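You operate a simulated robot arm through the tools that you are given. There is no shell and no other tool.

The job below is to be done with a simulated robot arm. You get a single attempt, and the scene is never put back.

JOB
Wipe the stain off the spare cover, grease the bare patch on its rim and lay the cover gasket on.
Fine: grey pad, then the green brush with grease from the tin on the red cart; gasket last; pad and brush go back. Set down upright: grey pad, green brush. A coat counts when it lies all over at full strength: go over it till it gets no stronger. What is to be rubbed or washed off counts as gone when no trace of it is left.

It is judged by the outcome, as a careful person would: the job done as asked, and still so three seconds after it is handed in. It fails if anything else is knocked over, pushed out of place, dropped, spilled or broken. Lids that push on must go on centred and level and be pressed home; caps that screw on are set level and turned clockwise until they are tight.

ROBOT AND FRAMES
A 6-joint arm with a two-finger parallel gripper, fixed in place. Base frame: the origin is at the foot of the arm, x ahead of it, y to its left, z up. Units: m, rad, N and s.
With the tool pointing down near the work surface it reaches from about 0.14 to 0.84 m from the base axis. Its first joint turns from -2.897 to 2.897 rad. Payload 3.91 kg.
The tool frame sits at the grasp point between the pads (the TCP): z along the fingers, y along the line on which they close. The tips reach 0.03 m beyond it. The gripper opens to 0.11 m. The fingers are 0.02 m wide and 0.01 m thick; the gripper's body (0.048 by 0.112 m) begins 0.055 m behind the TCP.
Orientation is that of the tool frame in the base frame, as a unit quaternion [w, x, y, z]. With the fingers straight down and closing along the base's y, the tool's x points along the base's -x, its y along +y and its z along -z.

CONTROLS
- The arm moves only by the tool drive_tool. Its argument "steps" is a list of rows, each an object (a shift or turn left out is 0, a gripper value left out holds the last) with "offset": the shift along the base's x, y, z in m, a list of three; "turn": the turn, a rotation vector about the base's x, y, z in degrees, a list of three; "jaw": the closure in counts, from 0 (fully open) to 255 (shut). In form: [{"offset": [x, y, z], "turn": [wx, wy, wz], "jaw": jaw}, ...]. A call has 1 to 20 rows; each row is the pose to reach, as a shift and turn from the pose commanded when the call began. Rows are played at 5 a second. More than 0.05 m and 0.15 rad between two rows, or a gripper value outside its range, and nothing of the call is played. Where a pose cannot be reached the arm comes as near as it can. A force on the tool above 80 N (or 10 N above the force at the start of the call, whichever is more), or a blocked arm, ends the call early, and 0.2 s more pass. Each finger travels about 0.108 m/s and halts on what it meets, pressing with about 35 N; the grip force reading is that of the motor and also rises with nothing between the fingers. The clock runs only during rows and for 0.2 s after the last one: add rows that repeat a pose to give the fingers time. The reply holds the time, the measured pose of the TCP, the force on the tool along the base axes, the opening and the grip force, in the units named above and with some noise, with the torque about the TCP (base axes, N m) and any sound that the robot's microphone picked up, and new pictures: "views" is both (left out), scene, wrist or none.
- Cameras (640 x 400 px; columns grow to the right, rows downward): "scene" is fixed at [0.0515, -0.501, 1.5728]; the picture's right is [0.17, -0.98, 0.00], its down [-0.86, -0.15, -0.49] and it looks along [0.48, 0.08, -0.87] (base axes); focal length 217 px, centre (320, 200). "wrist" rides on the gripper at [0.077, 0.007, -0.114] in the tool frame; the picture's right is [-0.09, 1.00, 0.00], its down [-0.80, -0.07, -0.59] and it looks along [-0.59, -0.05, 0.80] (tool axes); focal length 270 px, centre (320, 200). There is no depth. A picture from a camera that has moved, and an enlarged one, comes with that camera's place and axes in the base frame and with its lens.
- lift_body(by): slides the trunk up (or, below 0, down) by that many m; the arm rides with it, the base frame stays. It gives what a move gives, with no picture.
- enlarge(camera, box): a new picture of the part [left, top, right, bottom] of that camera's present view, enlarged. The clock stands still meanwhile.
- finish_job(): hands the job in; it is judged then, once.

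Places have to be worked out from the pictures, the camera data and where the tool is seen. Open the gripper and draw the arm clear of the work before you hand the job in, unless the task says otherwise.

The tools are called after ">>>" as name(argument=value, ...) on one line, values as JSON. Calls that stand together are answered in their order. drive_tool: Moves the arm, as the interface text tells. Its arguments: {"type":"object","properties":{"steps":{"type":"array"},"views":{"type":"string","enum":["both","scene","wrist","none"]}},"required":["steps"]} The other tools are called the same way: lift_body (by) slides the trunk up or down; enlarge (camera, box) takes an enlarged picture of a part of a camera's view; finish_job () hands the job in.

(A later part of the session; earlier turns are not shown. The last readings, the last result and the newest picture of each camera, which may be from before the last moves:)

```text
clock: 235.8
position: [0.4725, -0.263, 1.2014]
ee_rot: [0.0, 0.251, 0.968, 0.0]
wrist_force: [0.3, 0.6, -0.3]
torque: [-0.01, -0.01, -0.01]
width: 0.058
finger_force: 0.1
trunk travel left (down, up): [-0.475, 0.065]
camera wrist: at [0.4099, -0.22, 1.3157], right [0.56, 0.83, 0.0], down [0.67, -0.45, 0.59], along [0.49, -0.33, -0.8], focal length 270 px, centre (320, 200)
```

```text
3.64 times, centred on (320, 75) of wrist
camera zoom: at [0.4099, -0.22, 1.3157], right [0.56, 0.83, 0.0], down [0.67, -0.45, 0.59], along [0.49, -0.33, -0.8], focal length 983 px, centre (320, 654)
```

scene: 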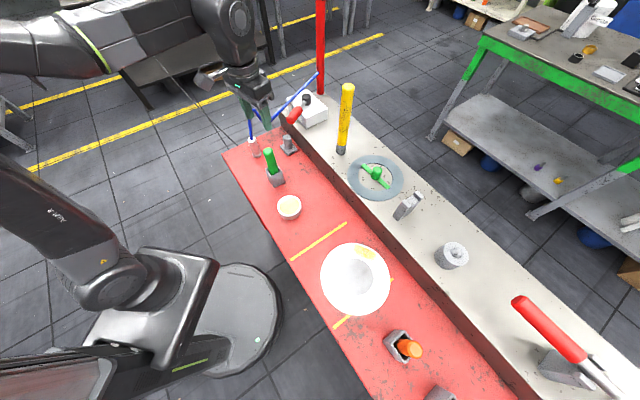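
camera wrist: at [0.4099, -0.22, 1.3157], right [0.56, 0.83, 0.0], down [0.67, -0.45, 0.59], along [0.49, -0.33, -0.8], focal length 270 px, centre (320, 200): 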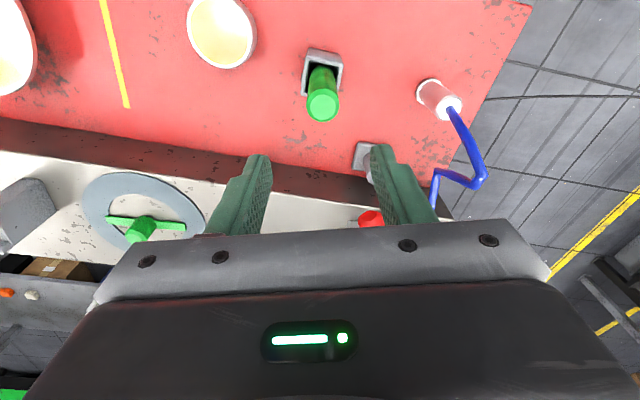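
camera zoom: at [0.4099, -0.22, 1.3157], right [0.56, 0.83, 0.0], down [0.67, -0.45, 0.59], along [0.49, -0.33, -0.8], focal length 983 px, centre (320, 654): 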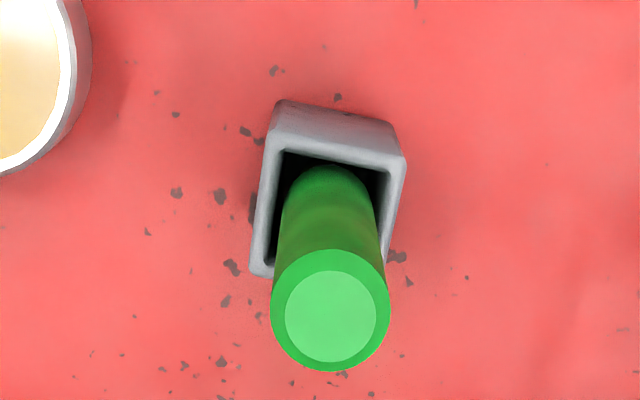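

The brush is now properly down in its holder and upright. Next the cover: I measure where it is now before pushing it back.

>>> enlarge(camera="scene", box=[295, 225, 415, 345])

>>> enlarge(camera="scene", box=[370, 310, 440, 380])

```text
3.33 times, centred on (355, 285) of scene
camera zoom: at [0.0515, -0.501, 1.5728], right [0.17, -0.98, 0.0], down [-0.86, -0.15, -0.49], along [0.48, 0.08, -0.87], focal length 724 px, centre (203, -83)
```

zoom: 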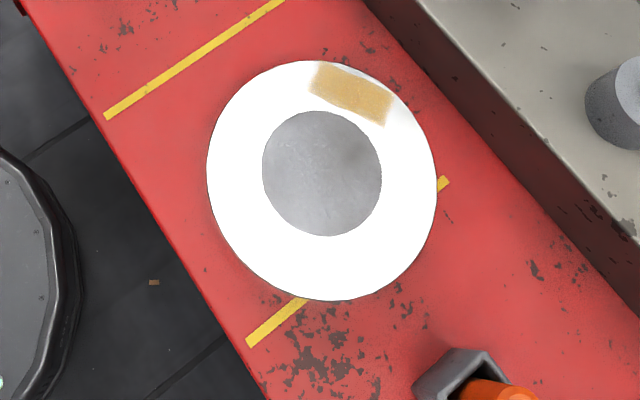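

```text
5.71 times, centred on (405, 345) of scene
camera zoom: at [0.0515, -0.501, 1.5728], right [0.17, -0.98, 0.0], down [-0.86, -0.15, -0.49], along [0.48, 0.08, -0.87], focal length 1241 px, centre (-166, -629)
```

zoom: 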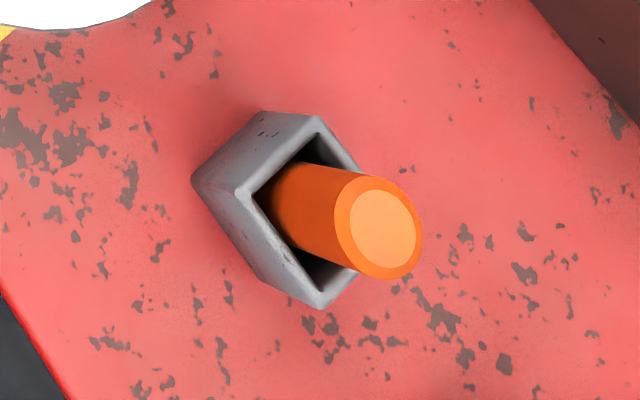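

The cover's centre is at about (0.177,-0.580); it needs to go (+0.012,+0.038). I'll push it on its rim edge with two spread fingers from the far side; first I move there at safe height while turning the tool.

>>> drive_tool(steps=[{"offset": [-0.028, -0.0371, 0], "turn": [0, 0, -6.54]}, {"offset": [-0.056, -0.0741, 0], "turn": [0, 0, -13.08]}, {"offset": [-0.084, -0.1112, 0], "turn": [0, 0, -19.63]}, {"offset": [-0.112, -0.1483, 0], "turn": [0, 0, -26.17]}, {"offset": [-0.14, -0.1853, 0], "turn": [0, 0, -32.71]}, {"offset": [-0.168, -0.2224, 0], "turn": [0, 0, -39.25]}, {"offset": [-0.196, -0.2595, 0], "turn": [0, 0, -45.79]}, {"offset": [-0.2239, -0.2965, 0], "turn": [0, 0, -52.33]}, {"offset": [-0.2519, -0.3336, 0], "turn": [0, 0, -58.88]}, {"offset": [-0.2799, -0.3707, 0], "turn": [0, 0, -65.42]}, {"offset": [-0.3079, -0.4077, 0], "turn": [0, 0, -71.96]}, {"offset": [-0.3359, -0.4448, 0], "turn": [0, 0, -78.5]}, {"offset": [-0.3359, -0.4448, 0], "turn": [0, 0, -78.5]}], views="both")

>>> enlarge(camera="scene", box=[300, 200, 500, 370])

```text
clock: 238.6
position: [0.1337, -0.7048, 1.1964]
ee_rot: [0.0, 0.808, 0.59, -0.001]
wrist_force: [0.0, 0.0, -0.4]
torque: [0.0, -0.01, 0.02]
width: 0.0582
finger_force: 0.0
trunk travel left (down, up): [-0.475, 0.065]
camera wrist: at [0.1642, -0.6346, 1.3115], right [0.92, -0.39, 0.0], down [-0.31, -0.74, 0.59], along [-0.23, -0.55, -0.8], focal length 270 px, centre (320, 200)
```

scene: 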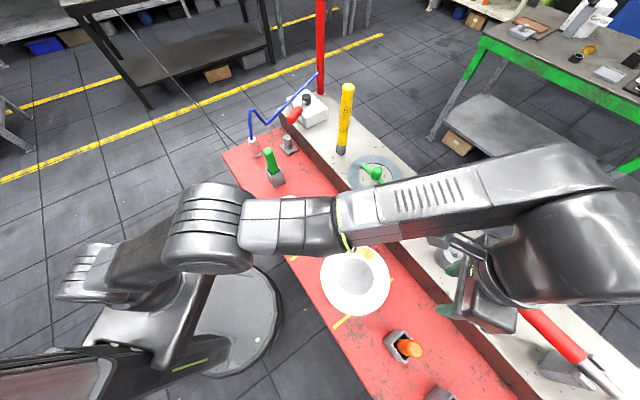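
wrist: 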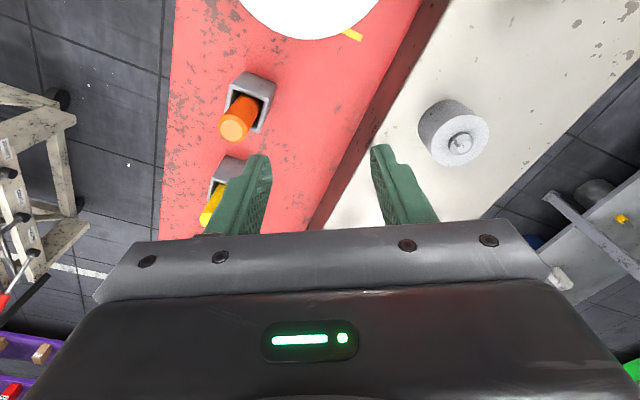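

```text
2.35 times, centred on (400, 285) of scene
camera zoom: at [0.0515, -0.501, 1.5728], right [0.17, -0.98, 0.0], down [-0.86, -0.15, -0.49], along [0.48, 0.08, -0.87], focal length 511 px, centre (132, 0)
```

zoom: 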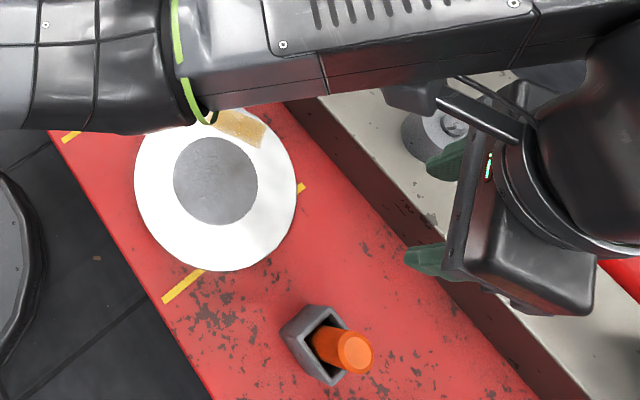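

The tool is over the far side of the cover. I descend halfway and check clearances to the orange brush and the big red lever.

>>> drive_tool(steps=[{"offset": [0.003, -0.003, -0.045]}, {"offset": [0.003, -0.003, -0.09]}, {"offset": [0.003, -0.003, -0.135]}, {"offset": [0.003, -0.003, -0.175]}, {"offset": [0.003, -0.003, -0.175]}], views="both")

>>> enlarge(camera="scene", box=[320, 210, 560, 390])

>>> enlarge(camera="wrist", box=[180, 0, 460, 230])

```text
clock: 239.8
position: [0.1378, -0.709, 1.0188]
ee_rot: [0.0, 0.807, 0.591, 0.0]
wrist_force: [-0.3, -0.3, 0.1]
torque: [-0.04, 0.0, -0.01]
width: 0.0581
finger_force: 0.0
trunk travel left (down, up): [-0.475, 0.065]
camera wrist: at [0.168, -0.6377, 1.1332], right [0.92, -0.39, 0.0], down [-0.31, -0.74, 0.59], along [-0.23, -0.55, -0.8], focal length 270 px, centre (320, 200)
```

scene: 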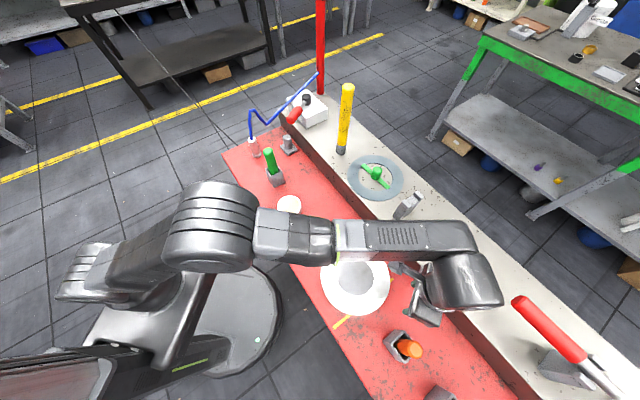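
wrist: 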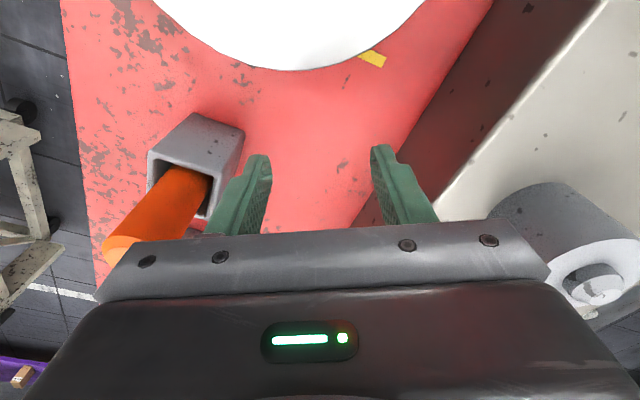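

```text
2.22 times, centred on (440, 300) of scene
camera zoom: at [0.0515, -0.501, 1.5728], right [0.17, -0.98, 0.0], down [-0.86, -0.15, -0.49], along [0.48, 0.08, -0.87], focal length 483 px, centre (53, -22)
```

zoom: 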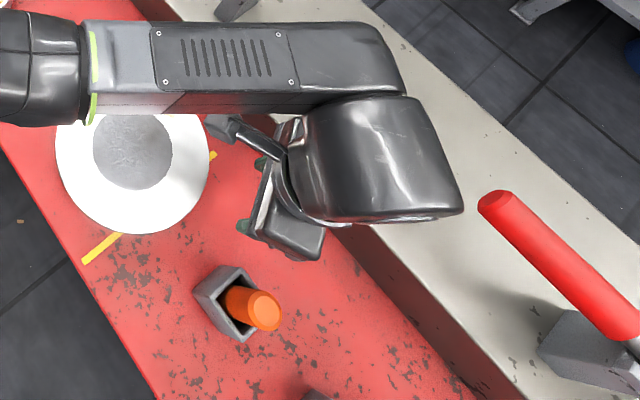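

```text
1.74 times, centred on (320, 115) of wrist
camera zoom: at [0.168, -0.6377, 1.1332], right [0.92, -0.39, 0.0], down [-0.31, -0.74, 0.59], along [-0.23, -0.55, -0.8], focal length 470 px, centre (320, 348)
```

zoom: 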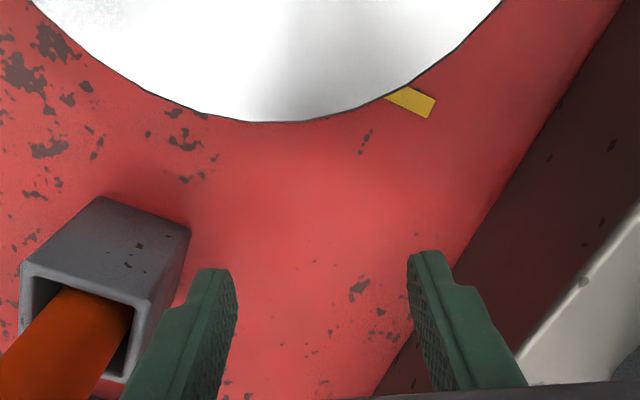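

Good clearance on both sides. I lower the fingertips to rim height and advance slowly toward the cover's edge.

>>> drive_tool(steps=[{"offset": [0, 0, -0.03]}, {"offset": [0, 0, -0.06]}, {"offset": [0.0045, 0.0143, -0.06]}, {"offset": [0.0084, 0.0267, -0.06]}, {"offset": [0.0109, 0.0343, -0.06]}, {"offset": [0.0133, 0.0419, -0.06]}, {"offset": [0.0157, 0.0496, -0.06]}], views="both")

>>> enlarge(camera="wrist", box=[180, 0, 460, 230])

>>> enlarge(camera="scene", box=[300, 220, 420, 320])

```text
clock: 241.4
position: [0.1541, -0.6585, 0.9638]
ee_rot: [0.0, 0.807, 0.591, 0.0]
wrist_force: [-4.2, -2.8, 1.8]
torque: [-0.01, 0.07, 0.16]
width: 0.0591
finger_force: 0.8
trunk travel left (down, up): [-0.475, 0.065]
camera wrist: at [0.1847, -0.5875, 1.0785], right [0.92, -0.39, 0.0], down [-0.31, -0.74, 0.59], along [-0.23, -0.55, -0.8], focal length 270 px, centre (320, 200)
```

scene: 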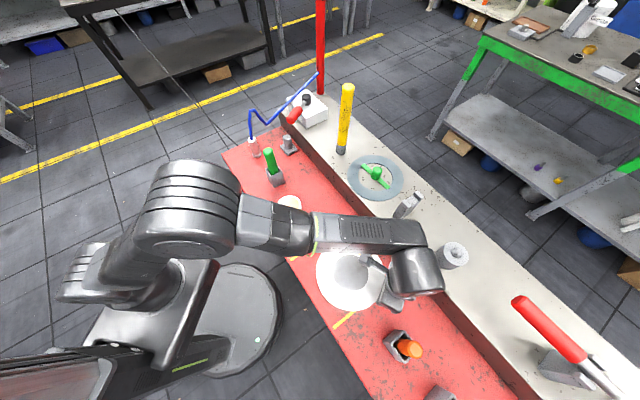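
wrist: 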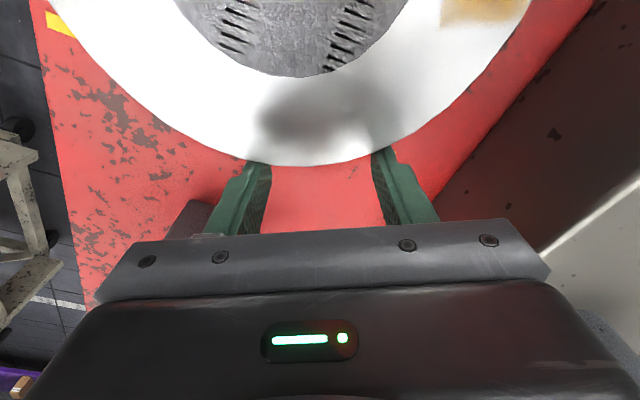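

```text
1.74 times, centred on (320, 115) of wrist
camera zoom: at [0.1847, -0.5875, 1.0785], right [0.92, -0.39, 0.0], down [-0.31, -0.74, 0.59], along [-0.23, -0.55, -0.8], focal length 470 px, centre (320, 348)
```

zoom: 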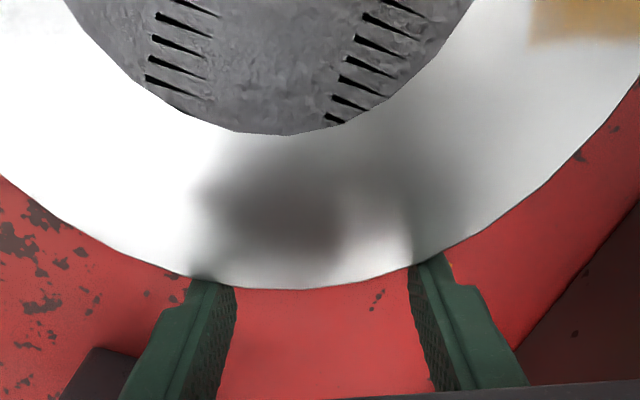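

```text
4.00 times, centred on (360, 270) of scene
camera zoom: at [0.0515, -0.501, 1.5728], right [0.17, -0.98, 0.0], down [-0.86, -0.15, -0.49], along [0.48, 0.08, -0.87], focal length 869 px, centre (160, -80)
```

zoom: 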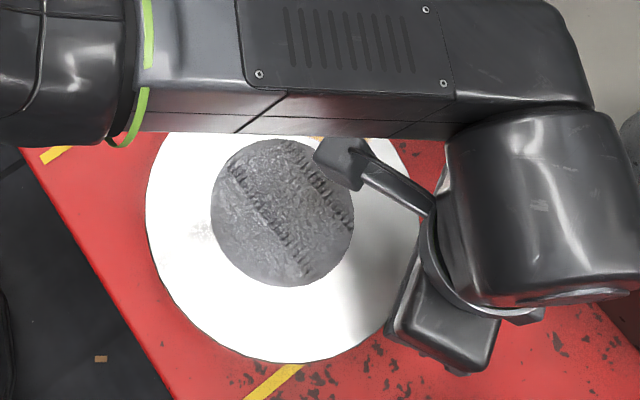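

The cover is being pushed in the right direction (now at ≈(0.183,-0.565)). I push the remaining (+0.0056,+0.0227).

>>> drive_tool(steps=[{"offset": [0.0014, 0.0057, 0]}, {"offset": [0.0028, 0.0114, 0]}, {"offset": [0.0042, 0.017, 0]}, {"offset": [0.0052, 0.021, 0]}, {"offset": [0.0052, 0.021, 0]}], views="scene")

>>> enlarge(camera="scene", box=[300, 220, 420, 320])

```text
clock: 242.6
position: [0.16, -0.6377, 0.9643]
ee_rot: [0.001, 0.807, 0.59, -0.001]
wrist_force: [-1.2, -5.0, 0.7]
torque: [-0.08, -0.02, -0.02]
width: 0.0589
finger_force: 0.7
trunk travel left (down, up): [-0.475, 0.065]
```

scene: 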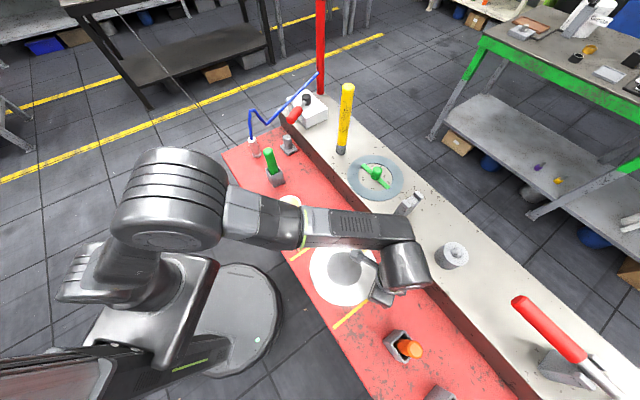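

```text
4.00 times, centred on (360, 270) of scene
camera zoom: at [0.0515, -0.501, 1.5728], right [0.17, -0.98, 0.0], down [-0.86, -0.15, -0.49], along [0.48, 0.08, -0.87], focal length 869 px, centre (160, -80)
```

zoom: 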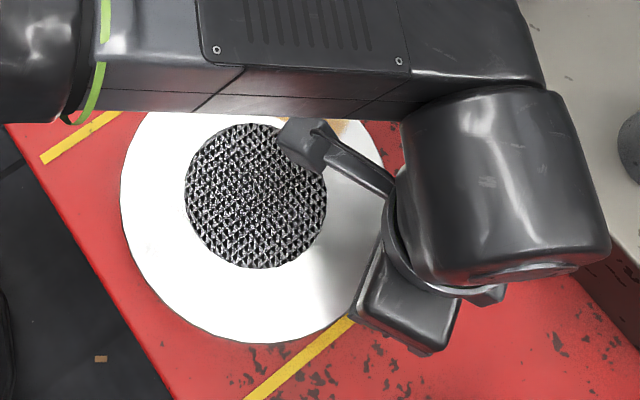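

The cover is back within about 4 mm of its original place, between the lines. I back the fingers off along the same line and rise.

>>> drive_tool(steps=[{"offset": [-0.003, -0.0095, 0]}, {"offset": [-0.009, -0.0286, 0]}, {"offset": [-0.012, -0.038, 0.03]}, {"offset": [-0.012, -0.038, 0.075]}, {"offset": [-0.012, -0.038, 0.12]}, {"offset": [-0.012, -0.038, 0.165]}, {"offset": [-0.012, -0.038, 0.21]}, {"offset": [-0.012, -0.038, 0.25]}, {"offset": [-0.012, -0.038, 0.25]}], views="scene")

>>> enlarge(camera="scene", box=[300, 230, 385, 310])

```text
clock: 244.6
position: [0.1447, -0.6738, 1.2162]
ee_rot: [0.0, 0.807, 0.591, 0.001]
wrist_force: [0.2, -0.7, 0.1]
torque: [0.0, -0.03, 0.0]
width: 0.0583
finger_force: 0.1
trunk travel left (down, up): [-0.475, 0.065]
```

scene: 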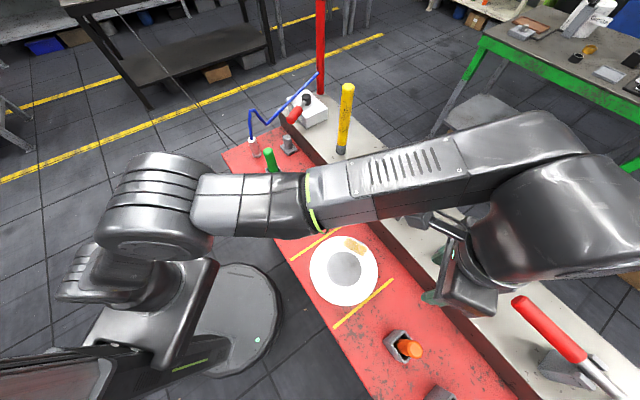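

```text
5.00 times, centred on (342, 270) of scene
camera zoom: at [0.0515, -0.501, 1.5728], right [0.17, -0.98, 0.0], down [-0.86, -0.15, -0.49], along [0.48, 0.08, -0.87], focal length 1086 px, centre (208, -150)
```

zoom: 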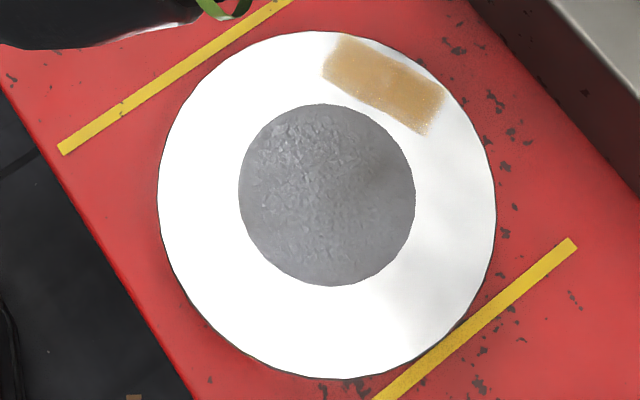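

The cover is in place with the greased patch on it. Now the gasket: its knob is at about (0.4945,-0.608), top z≈1.02, with the bar at 49°. I move to a hover above it with the fingers set across the bar.

>>> drive_tool(steps=[{"offset": [0.043, 0.008, 0.01], "turn": [0, 0, -3]}, {"offset": [0.086, 0.016, 0.02], "turn": [0, 0, -6]}, {"offset": [0.13, 0.024, 0.03], "turn": [0, 0, -9]}, {"offset": [0.174, 0.032, 0.034], "turn": [0, 0, -12]}, {"offset": [0.218, 0.04, 0.034], "turn": [0, 0, -15]}, {"offset": [0.262, 0.049, 0.034], "turn": [0, 0, -18]}, {"offset": [0.306, 0.058, 0.034], "turn": [0, 0, -21]}, {"offset": [0.3498, 0.0661, 0.034], "turn": [0, 0, -23.9]}, {"offset": [0.3498, 0.0661, 0.034], "turn": [0, 0, -23.9]}], views="both")

>>> enlarge(camera="wrist", box=[200, 0, 440, 230])

>>> enlarge(camera="scene", box=[320, 60, 480, 240])

```text
clock: 246.6
position: [0.472, -0.5749, 1.2145]
ee_rot: [0.006, 0.912, 0.409, 0.0]
wrist_force: [0.8, 0.7, -0.8]
torque: [-0.02, 0.03, -0.01]
width: 0.0581
finger_force: 0.2
out of reach, approached as far as the arm can: row 4, 5, 6, 7, 8, 9
trunk travel left (down, up): [-0.475, 0.065]
camera wrist: at [0.5281, -0.5205, 1.3283], right [0.69, -0.73, 0.01], down [-0.59, -0.55, 0.6], along [-0.43, -0.42, -0.8], focal length 270 px, centre (320, 200)
```

scene: 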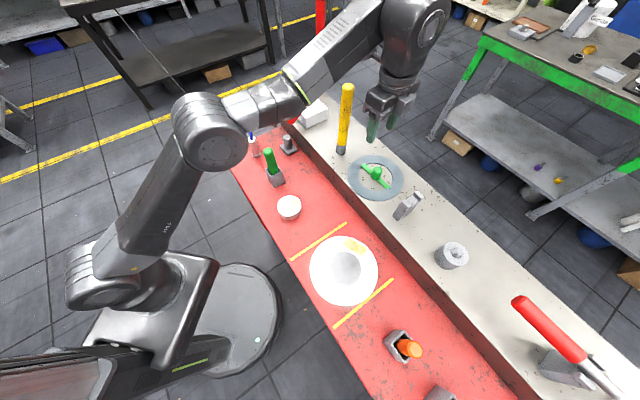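
wrist: 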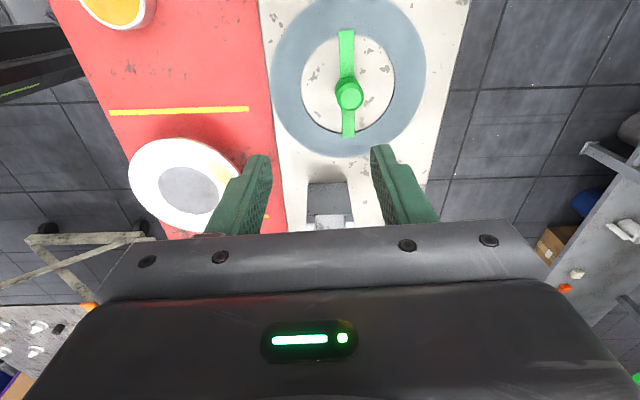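

```text
1.74 times, centred on (320, 115) of wrist
camera zoom: at [0.5281, -0.5205, 1.3283], right [0.69, -0.73, 0.01], down [-0.59, -0.55, 0.6], along [-0.43, -0.42, -0.8], focal length 470 px, centre (320, 348)
```

zoom: 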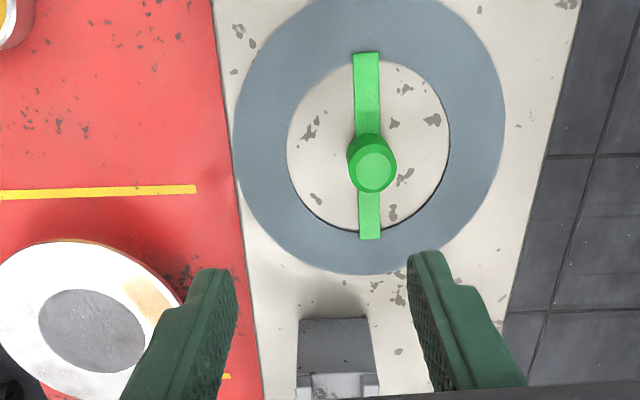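

```text
2.22 times, centred on (400, 150) of scene
camera zoom: at [0.0515, -0.501, 1.5728], right [0.17, -0.98, 0.0], down [-0.86, -0.15, -0.49], along [0.48, 0.08, -0.87], focal length 483 px, centre (142, 311)
```

zoom: 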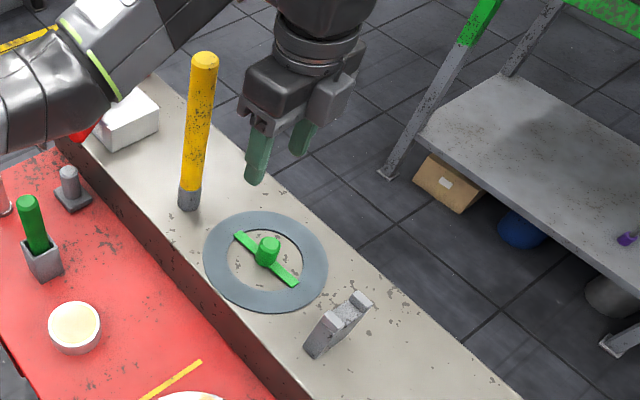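

At this height the spot is just beyond reach; lower down it is reachable. I descend to z≈1.11 and then shift over the knob.

>>> drive_tool(steps=[{"offset": [0, 0, -0.035]}, {"offset": [0, 0, -0.07]}, {"offset": [0, 0, -0.1]}, {"offset": [0.0112, -0.0164, -0.105]}, {"offset": [0.0225, -0.0328, -0.105]}, {"offset": [0.0225, -0.0328, -0.105]}], views="both")

>>> enlarge(camera="wrist", box=[200, 0, 440, 230])

>>> enlarge(camera="scene", box=[320, 80, 460, 230])

```text
clock: 248.0
position: [0.4948, -0.6092, 1.1057]
ee_rot: [0.0, 0.912, 0.411, 0.0]
wrist_force: [-0.4, -0.1, -0.2]
torque: [-0.02, -0.01, 0.0]
width: 0.0578
finger_force: 0.0
trunk travel left (down, up): [-0.475, 0.065]
camera wrist: at [0.5515, -0.5561, 1.2207], right [0.69, -0.73, 0.0], down [-0.58, -0.55, 0.59], along [-0.43, -0.41, -0.8], focal length 270 px, centre (320, 200)
```

scene: 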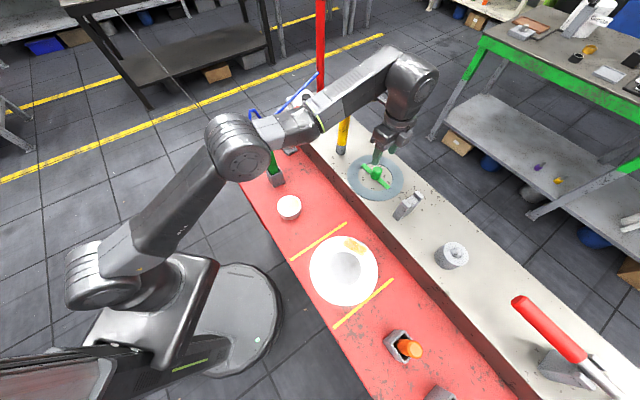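
wrist: 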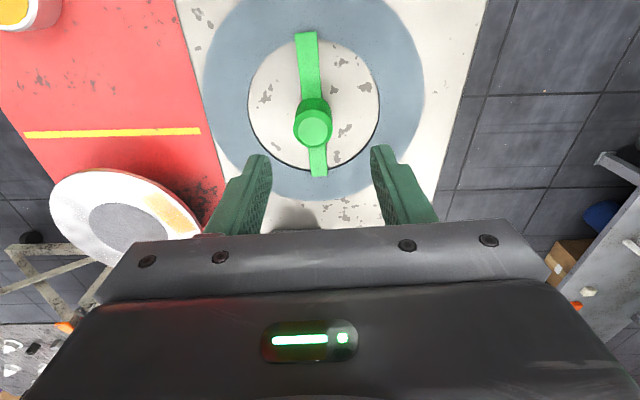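

```text
1.74 times, centred on (320, 115) of wrist
camera zoom: at [0.5515, -0.5561, 1.2207], right [0.69, -0.73, 0.0], down [-0.58, -0.55, 0.59], along [-0.43, -0.41, -0.8], focal length 470 px, centre (320, 348)
```

zoom: 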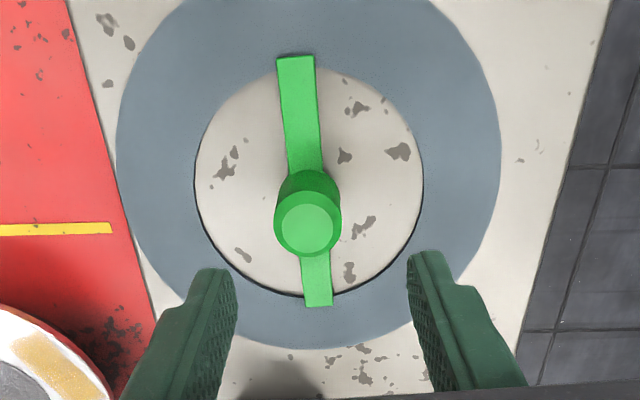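

```text
2.67 times, centred on (390, 155) of scene
camera zoom: at [0.0515, -0.501, 1.5728], right [0.17, -0.98, 0.0], down [-0.86, -0.15, -0.49], along [0.48, 0.08, -0.87], focal length 579 px, centre (133, 320)
```

zoom: 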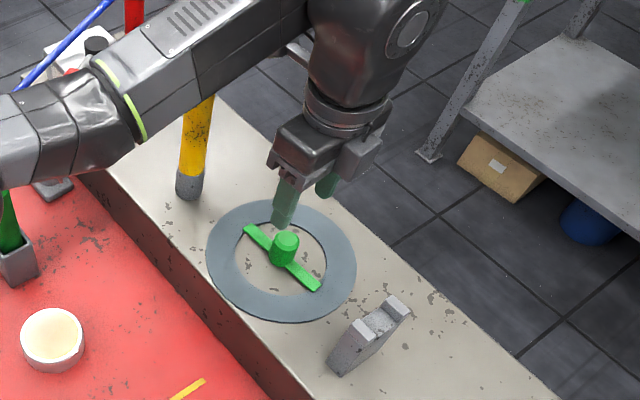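

The knob sits about 6 mm to one side and 3 mm forward of the tool axis. I correct by (-0.0068,+0.002) and come down to just above it.

>>> drive_tool(steps=[{"offset": [-0.0068, 0.002, 0]}, {"offset": [-0.0068, 0.002, -0.025]}, {"offset": [-0.0068, 0.002, -0.045]}, {"offset": [-0.0068, 0.002, -0.045]}], views="wrist")

>>> enlarge(camera="wrist", box=[220, 60, 420, 230])

>>> enlarge(camera="scene", box=[320, 80, 460, 230])

```text
clock: 249.0
position: [0.4894, -0.6063, 1.0615]
ee_rot: [0.0, 0.912, 0.41, 0.001]
wrist_force: [-0.4, -0.1, -0.8]
torque: [0.01, -0.01, 0.01]
width: 0.0583
finger_force: 0.1
trunk travel left (down, up): [-0.475, 0.065]
camera wrist: at [0.5463, -0.5522, 1.1753], right [0.69, -0.73, 0.0], down [-0.58, -0.55, 0.59], along [-0.43, -0.41, -0.8], focal length 270 px, centre (320, 200)
```

wrist: 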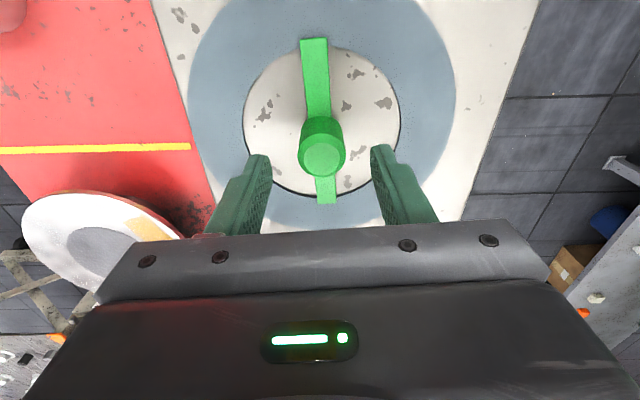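

```text
2.35 times, centred on (320, 145) of wrist
camera zoom: at [0.5463, -0.5522, 1.1753], right [0.69, -0.73, 0.0], down [-0.58, -0.55, 0.59], along [-0.43, -0.41, -0.8], focal length 636 px, centre (320, 329)
```

zoom: 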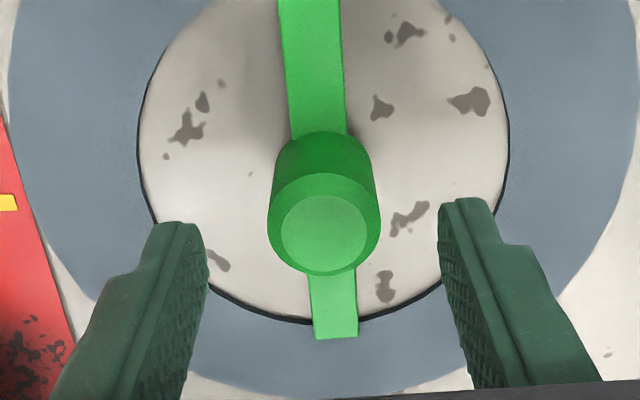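

```text
2.67 times, centred on (390, 155) of scene
camera zoom: at [0.0515, -0.501, 1.5728], right [0.17, -0.98, 0.0], down [-0.86, -0.15, -0.49], along [0.48, 0.08, -0.87], focal length 579 px, centre (133, 320)
```

zoom: 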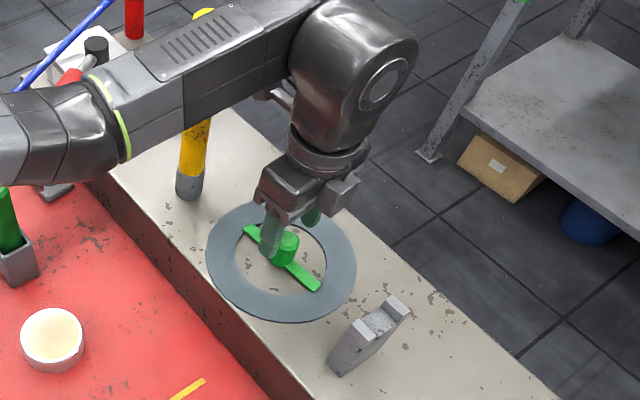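

Knob is now nearly centred; I make a last 3 mm correction, go down around it and close gently.

>>> drive_tool(steps=[{"offset": [-0.001, -0.0032, 0]}, {"offset": [-0.001, -0.0032, -0.02]}, {"offset": [-0.001, -0.0032, -0.033]}, {"offset": [-0.001, -0.0032, -0.037]}, {"offset": [-0.001, -0.0032, -0.037]}], views="wrist")

>>> enlarge(camera="wrist", box=[220, 60, 420, 230])

```text
clock: 250.2
position: [0.4877, -0.6094, 1.0228]
ee_rot: [0.0, 0.912, 0.41, 0.0]
wrist_force: [1.4, 0.2, 1.9]
torque: [0.04, -0.01, -0.05]
width: 0.0577
finger_force: 0.0
trunk travel left (down, up): [-0.475, 0.065]
camera wrist: at [0.5443, -0.5557, 1.1375], right [0.69, -0.73, 0.0], down [-0.58, -0.55, 0.59], along [-0.43, -0.41, -0.8], focal length 270 px, centre (320, 200)
```

wrist: 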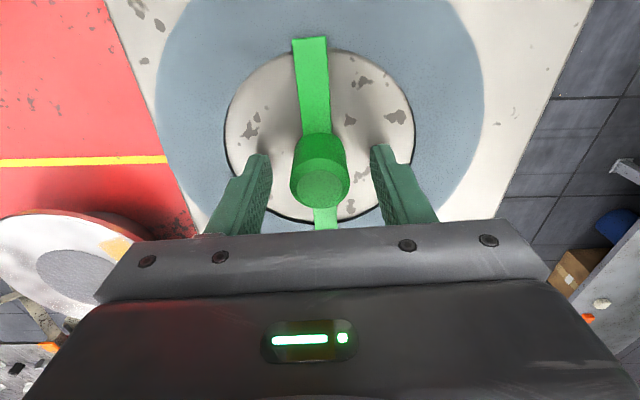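

```text
2.35 times, centred on (320, 145) of wrist
camera zoom: at [0.5443, -0.5557, 1.1375], right [0.69, -0.73, 0.0], down [-0.58, -0.55, 0.59], along [-0.43, -0.41, -0.8], focal length 636 px, centre (320, 329)
```

zoom: 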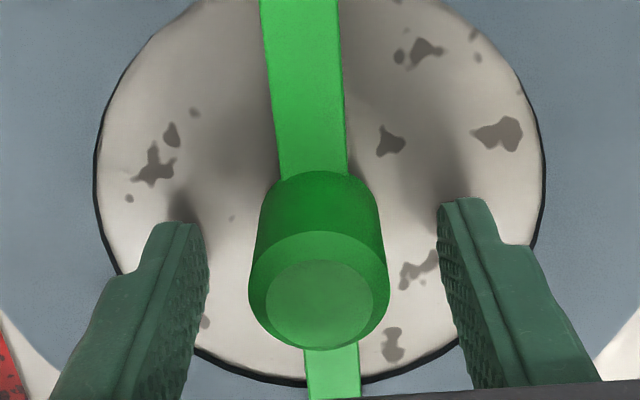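

The knob is centred and the fingertips just reach the bench, so I raise 2 mm and close on the knob.

>>> drive_tool(steps=[{"offset": [0, 0, 0.002]}, {"offset": [0, 0, 0.002], "jaw": 180}, {"offset": [0, 0, 0.002], "jaw": 255}, {"offset": [0, 0, 0.002], "jaw": 255}, {"offset": [0, 0, 0.002], "jaw": 255}], views="none")

>>> enlarge(camera="wrist", box=[220, 60, 420, 230])

```text
clock: 251.4
position: [0.4868, -0.6087, 1.026]
ee_rot: [0.001, 0.912, 0.411, 0.0]
wrist_force: [0.6, 0.4, 0.0]
torque: [-0.02, -0.02, 0.0]
width: 0.028
finger_force: 35.0
trunk travel left (down, up): [-0.475, 0.065]
```

```text
2.35 times, centred on (320, 145) of wrist
camera zoom: at [0.5448, -0.5562, 1.1396], right [0.69, -0.73, 0.0], down [-0.58, -0.55, 0.59], along [-0.43, -0.41, -0.8], focal length 636 px, centre (320, 329)
```

zoom: 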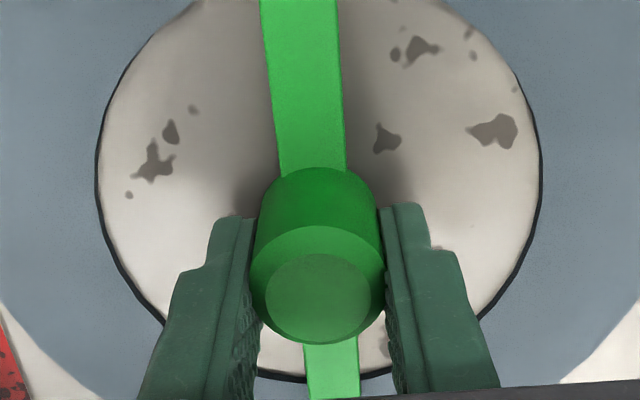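

Knob gripped (28 mm). I lift the gasket straight up.

>>> drive_tool(steps=[{"offset": [0, 0, 0.004]}, {"offset": [0, 0, 0.012]}, {"offset": [0, 0, 0.03]}, {"offset": [0, 0, 0.055]}, {"offset": [0, 0, 0.08]}, {"offset": [0, 0, 0.08]}], views="both")

>>> enlarge(camera="scene", box=[320, 80, 480, 240])

>>> enlarge(camera="wrist", box=[120, 0, 520, 235])

```text
clock: 252.8
position: [0.4865, -0.609, 1.1065]
ee_rot: [-0.001, 0.912, 0.41, 0.0]
wrist_force: [-0.5, 0.3, -0.5]
torque: [0.02, -0.02, -0.01]
width: 0.0279
finger_force: 34.9
trunk travel left (down, up): [-0.475, 0.065]
camera wrist: at [0.5438, -0.5555, 1.2206], right [0.69, -0.73, 0.0], down [-0.58, -0.55, 0.59], along [-0.43, -0.41, -0.8], focal length 270 px, centre (320, 200)
```

scene: 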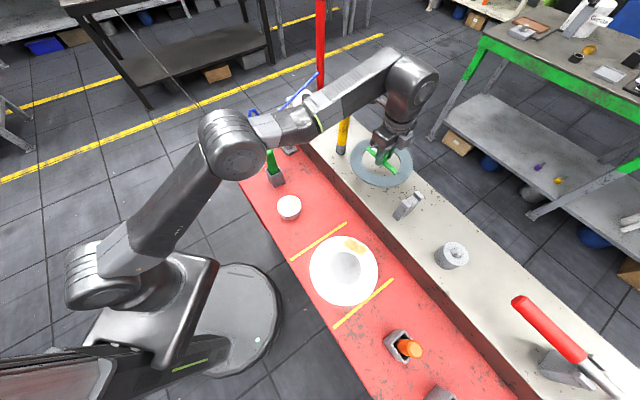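
wrist: 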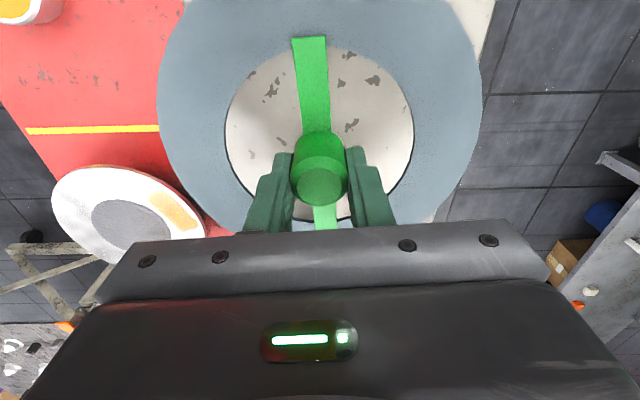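

```text
2.50 times, centred on (400, 160) of scene
camera zoom: at [0.0515, -0.501, 1.5728], right [0.17, -0.98, 0.0], down [-0.86, -0.15, -0.49], along [0.48, 0.08, -0.87], focal length 543 px, centre (120, 300)
```

zoom: 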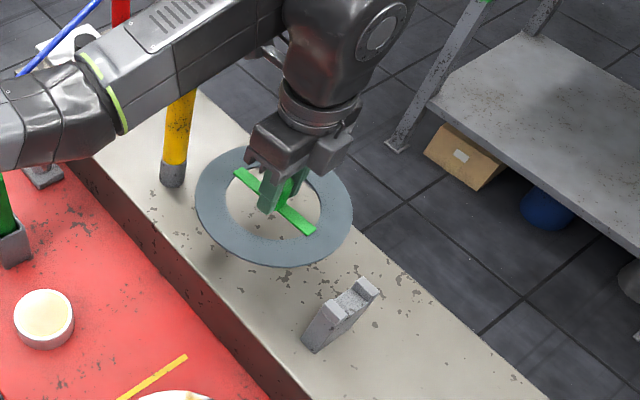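

```text
1.60 times, centred on (320, 118) of wrist
camera zoom: at [0.5438, -0.5555, 1.2206], right [0.69, -0.73, 0.0], down [-0.58, -0.55, 0.59], along [-0.43, -0.41, -0.8], focal length 432 px, centre (320, 332)
```

zoom: 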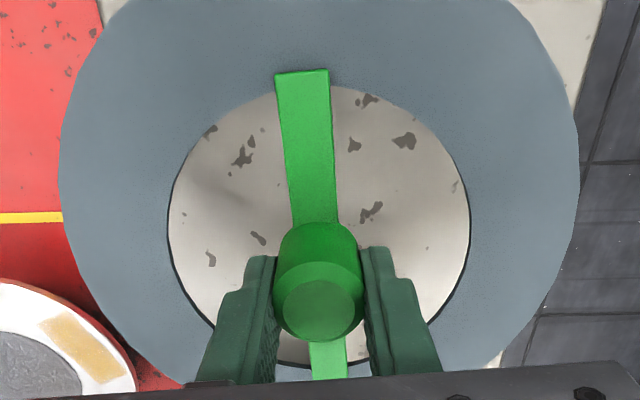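

The gasket is up and level. I carry it round clear of the pole and the bracket to a hover above the cover.

>>> drive_tool(steps=[{"offset": [-0.02, 0.024, 0.005]}, {"offset": [-0.042, 0.05, 0.01]}, {"offset": [-0.0665, 0.075, 0.015]}, {"offset": [-0.105, 0.085, 0.02]}, {"offset": [-0.145, 0.095, 0.025]}, {"offset": [-0.185, 0.1, 0.03]}, {"offset": [-0.22, 0.092, 0.03]}, {"offset": [-0.255, 0.08, 0.03]}, {"offset": [-0.2965, 0.066, 0.03]}, {"offset": [-0.2965, 0.066, 0.03]}], views="both")

>>> enlarge(camera="scene", box=[290, 210, 410, 320])

>>> enlarge(camera="wrist", box=[120, 0, 520, 235])

```text
clock: 255.0
position: [0.1898, -0.5446, 1.1384]
ee_rot: [-0.001, 0.912, 0.411, 0.0]
wrist_force: [0.1, 0.6, -0.9]
torque: [-0.03, 0.01, -0.02]
width: 0.0279
finger_force: 35.3
trunk travel left (down, up): [-0.475, 0.065]
camera wrist: at [0.247, -0.4909, 1.2535], right [0.69, -0.73, 0.0], down [-0.58, -0.55, 0.59], along [-0.43, -0.41, -0.8], focal length 270 px, centre (320, 200)
```

scene: 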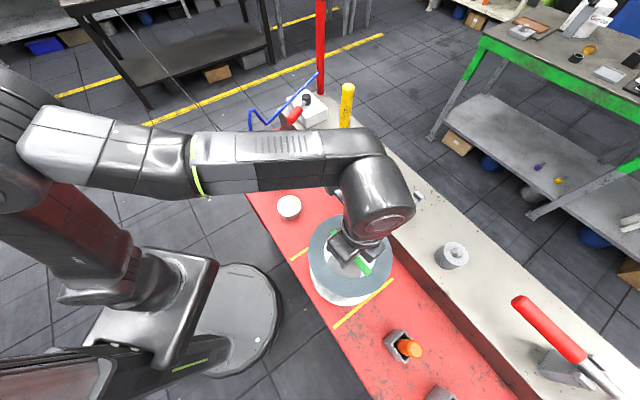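
wrist: 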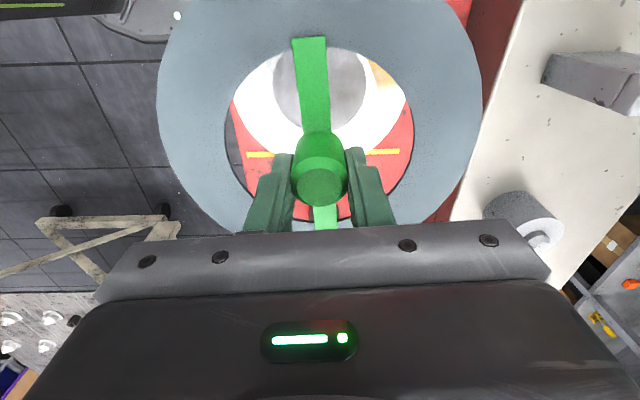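

```text
3.64 times, centred on (350, 265) of scene
camera zoom: at [0.0515, -0.501, 1.5728], right [0.17, -0.98, 0.0], down [-0.86, -0.15, -0.49], along [0.48, 0.08, -0.87], focal length 790 px, centre (211, -36)
```

zoom: 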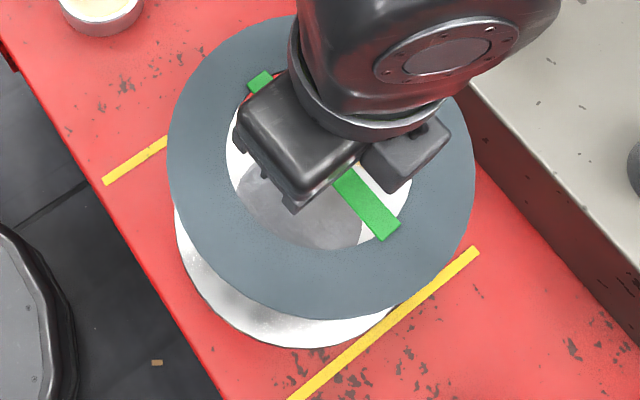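

```text
1.60 times, centred on (320, 118) of wrist
camera zoom: at [0.247, -0.4909, 1.2535], right [0.69, -0.73, 0.0], down [-0.58, -0.55, 0.59], along [-0.43, -0.41, -0.8], focal length 432 px, centre (320, 332)
```

zoom: 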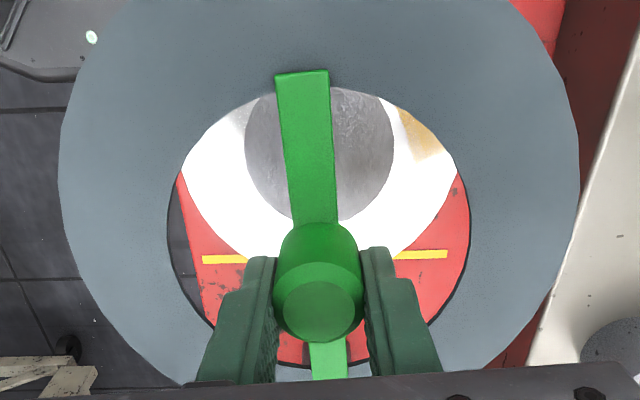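

The gasket is over the cover and its hole looks concentric with the disc. I lower to about 15 mm above and check the centring again.

>>> drive_tool(steps=[{"offset": [0, 0, -0.04]}, {"offset": [0, 0, -0.08]}, {"offset": [0, 0, -0.115]}, {"offset": [0, 0, -0.13]}, {"offset": [0, 0, -0.13]}], views="both")

>>> enlarge(camera="scene", box=[295, 220, 395, 315])

>>> enlarge(camera="wrist", box=[120, 0, 520, 235])

```text
clock: 256.2
position: [0.1895, -0.5437, 1.0066]
ee_rot: [0.0, 0.912, 0.411, 0.0]
wrist_force: [1.1, -0.3, -1.1]
torque: [0.03, 0.04, -0.01]
width: 0.0279
finger_force: 35.1
trunk travel left (down, up): [-0.475, 0.065]
camera wrist: at [0.2469, -0.4909, 1.1219], right [0.69, -0.73, 0.0], down [-0.58, -0.55, 0.59], along [-0.43, -0.41, -0.8], focal length 270 px, centre (320, 200)
```

scene: 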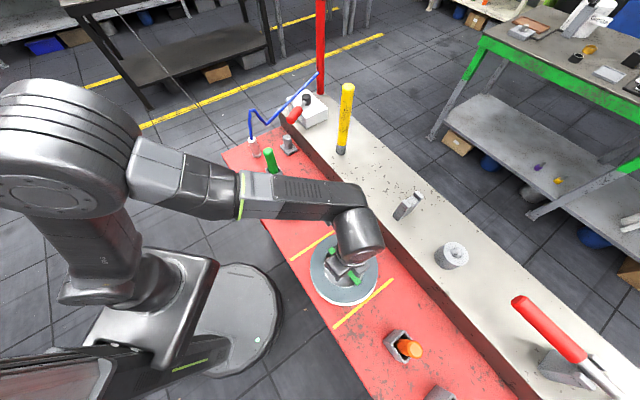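
wrist: 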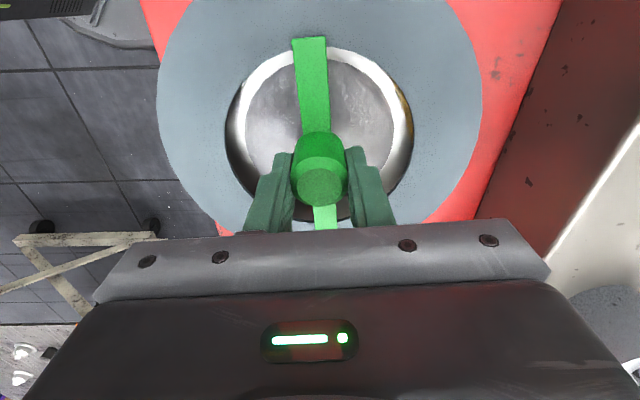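

```text
4.21 times, centred on (345, 268) of scene
camera zoom: at [0.0515, -0.501, 1.5728], right [0.17, -0.98, 0.0], down [-0.86, -0.15, -0.49], along [0.48, 0.08, -0.87], focal length 915 px, centre (215, -84)
```

zoom: 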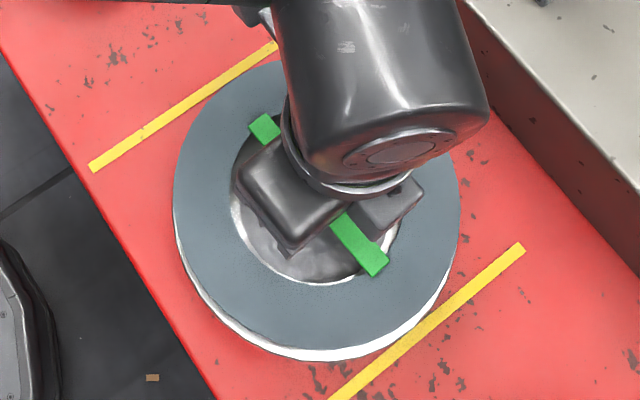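

```text
1.60 times, centred on (320, 118) of wrist
camera zoom: at [0.2469, -0.4909, 1.1219], right [0.69, -0.73, 0.0], down [-0.58, -0.55, 0.59], along [-0.43, -0.41, -0.8], focal length 432 px, centre (320, 332)
```

zoom: 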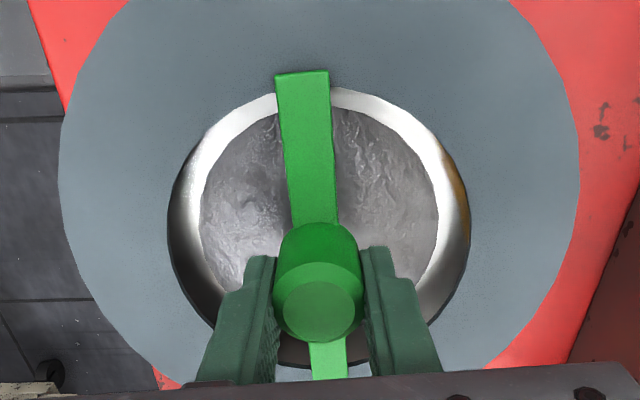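

Ring and disc are concentric within about 1–2 mm in both views. I lower the last bit in small rows until light contact.

>>> drive_tool(steps=[{"offset": [0, 0, -0.006]}, {"offset": [0, 0, -0.011]}, {"offset": [0, 0, -0.014]}, {"offset": [0, 0, -0.0165]}], views="none")

>>> drive_tool(steps=[{"offset": [0, 0, -0.001]}, {"offset": [0, 0, -0.002]}], views="none")

```text
clock: 257.2
position: [0.192, -0.5426, 0.9908]
ee_rot: [-0.001, 0.912, 0.41, 0.0]
wrist_force: [-0.6, 0.1, -0.6]
torque: [0.01, 0.01, 0.04]
width: 0.0279
finger_force: 35.3
trunk travel left (down, up): [-0.475, 0.065]
```

```text
clock: 257.8
position: [0.1918, -0.543, 0.9889]
ee_rot: [0.0, 0.912, 0.411, 0.0]
wrist_force: [-0.2, -0.1, -0.6]
torque: [0.02, -0.04, -0.01]
width: 0.0278
finger_force: 35.5
trunk travel left (down, up): [-0.475, 0.065]
```

>>> drive_tool(steps=[{"offset": [0, 0, -0.001]}, {"offset": [0, 0, -0.002]}], views="none")

>>> drive_tool(steps=[{"offset": [0, 0, -0.001]}, {"offset": [0, 0, -0.002]}], views="none")

```text
clock: 258.4
position: [0.1904, -0.5415, 0.9863]
ee_rot: [0.0, 0.911, 0.411, -0.001]
wrist_force: [0.1, -0.8, 9.5]
torque: [0.48, -0.12, -0.03]
width: 0.0279
finger_force: 34.7
trunk travel left (down, up): [-0.475, 0.065]
```

```text
clock: 259.0
position: [0.1908, -0.543, 0.9862]
ee_rot: [0.002, 0.912, 0.41, -0.002]
wrist_force: [3.6, -1.1, 23.6]
torque: [0.44, -0.26, -0.06]
width: 0.028
finger_force: 35.2
trunk travel left (down, up): [-0.475, 0.065]
```

The gasket is down (contact at z≈0.986). I ease the pressure and check its position before releasing.

>>> drive_tool(steps=[{"offset": [0, 0, 0.001]}, {"offset": [0, 0, 0.0015]}], views="scene")

>>> enlarge(camera="scene", box=[295, 220, 395, 315])

>>> enlarge(camera="wrist", box=[120, 0, 520, 235])

```text
clock: 259.6
position: [0.1927, -0.5425, 0.9863]
ee_rot: [0.001, 0.911, 0.411, 0.0]
wrist_force: [3.0, -0.8, 20.1]
torque: [-0.21, 0.16, 0.01]
width: 0.0279
finger_force: 34.9
trunk travel left (down, up): [-0.475, 0.065]
```

scene: 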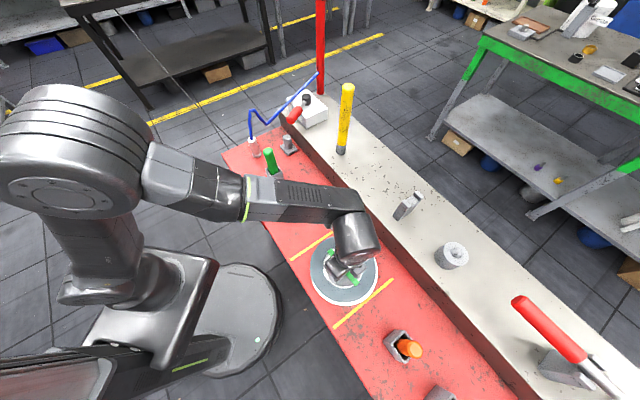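

```text
4.21 times, centred on (345, 268) of scene
camera zoom: at [0.0515, -0.501, 1.5728], right [0.17, -0.98, 0.0], down [-0.86, -0.15, -0.49], along [0.48, 0.08, -0.87], focal length 915 px, centre (215, -84)
```

zoom: 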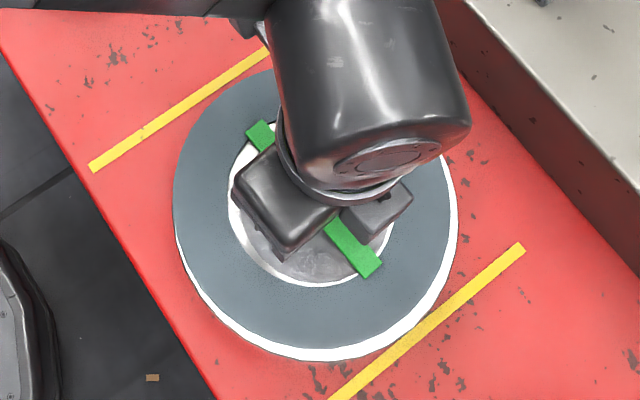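

```text
1.60 times, centred on (320, 118) of wrist
camera zoom: at [0.2484, -0.4891, 1.101], right [0.69, -0.73, 0.0], down [-0.58, -0.55, 0.6], along [-0.43, -0.41, -0.8], focal length 432 px, centre (320, 332)
```

zoom: 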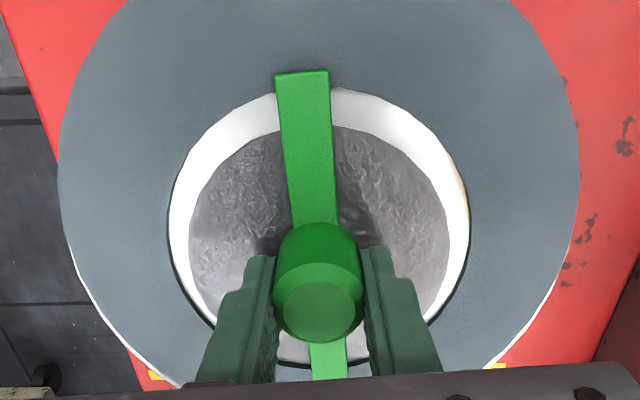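

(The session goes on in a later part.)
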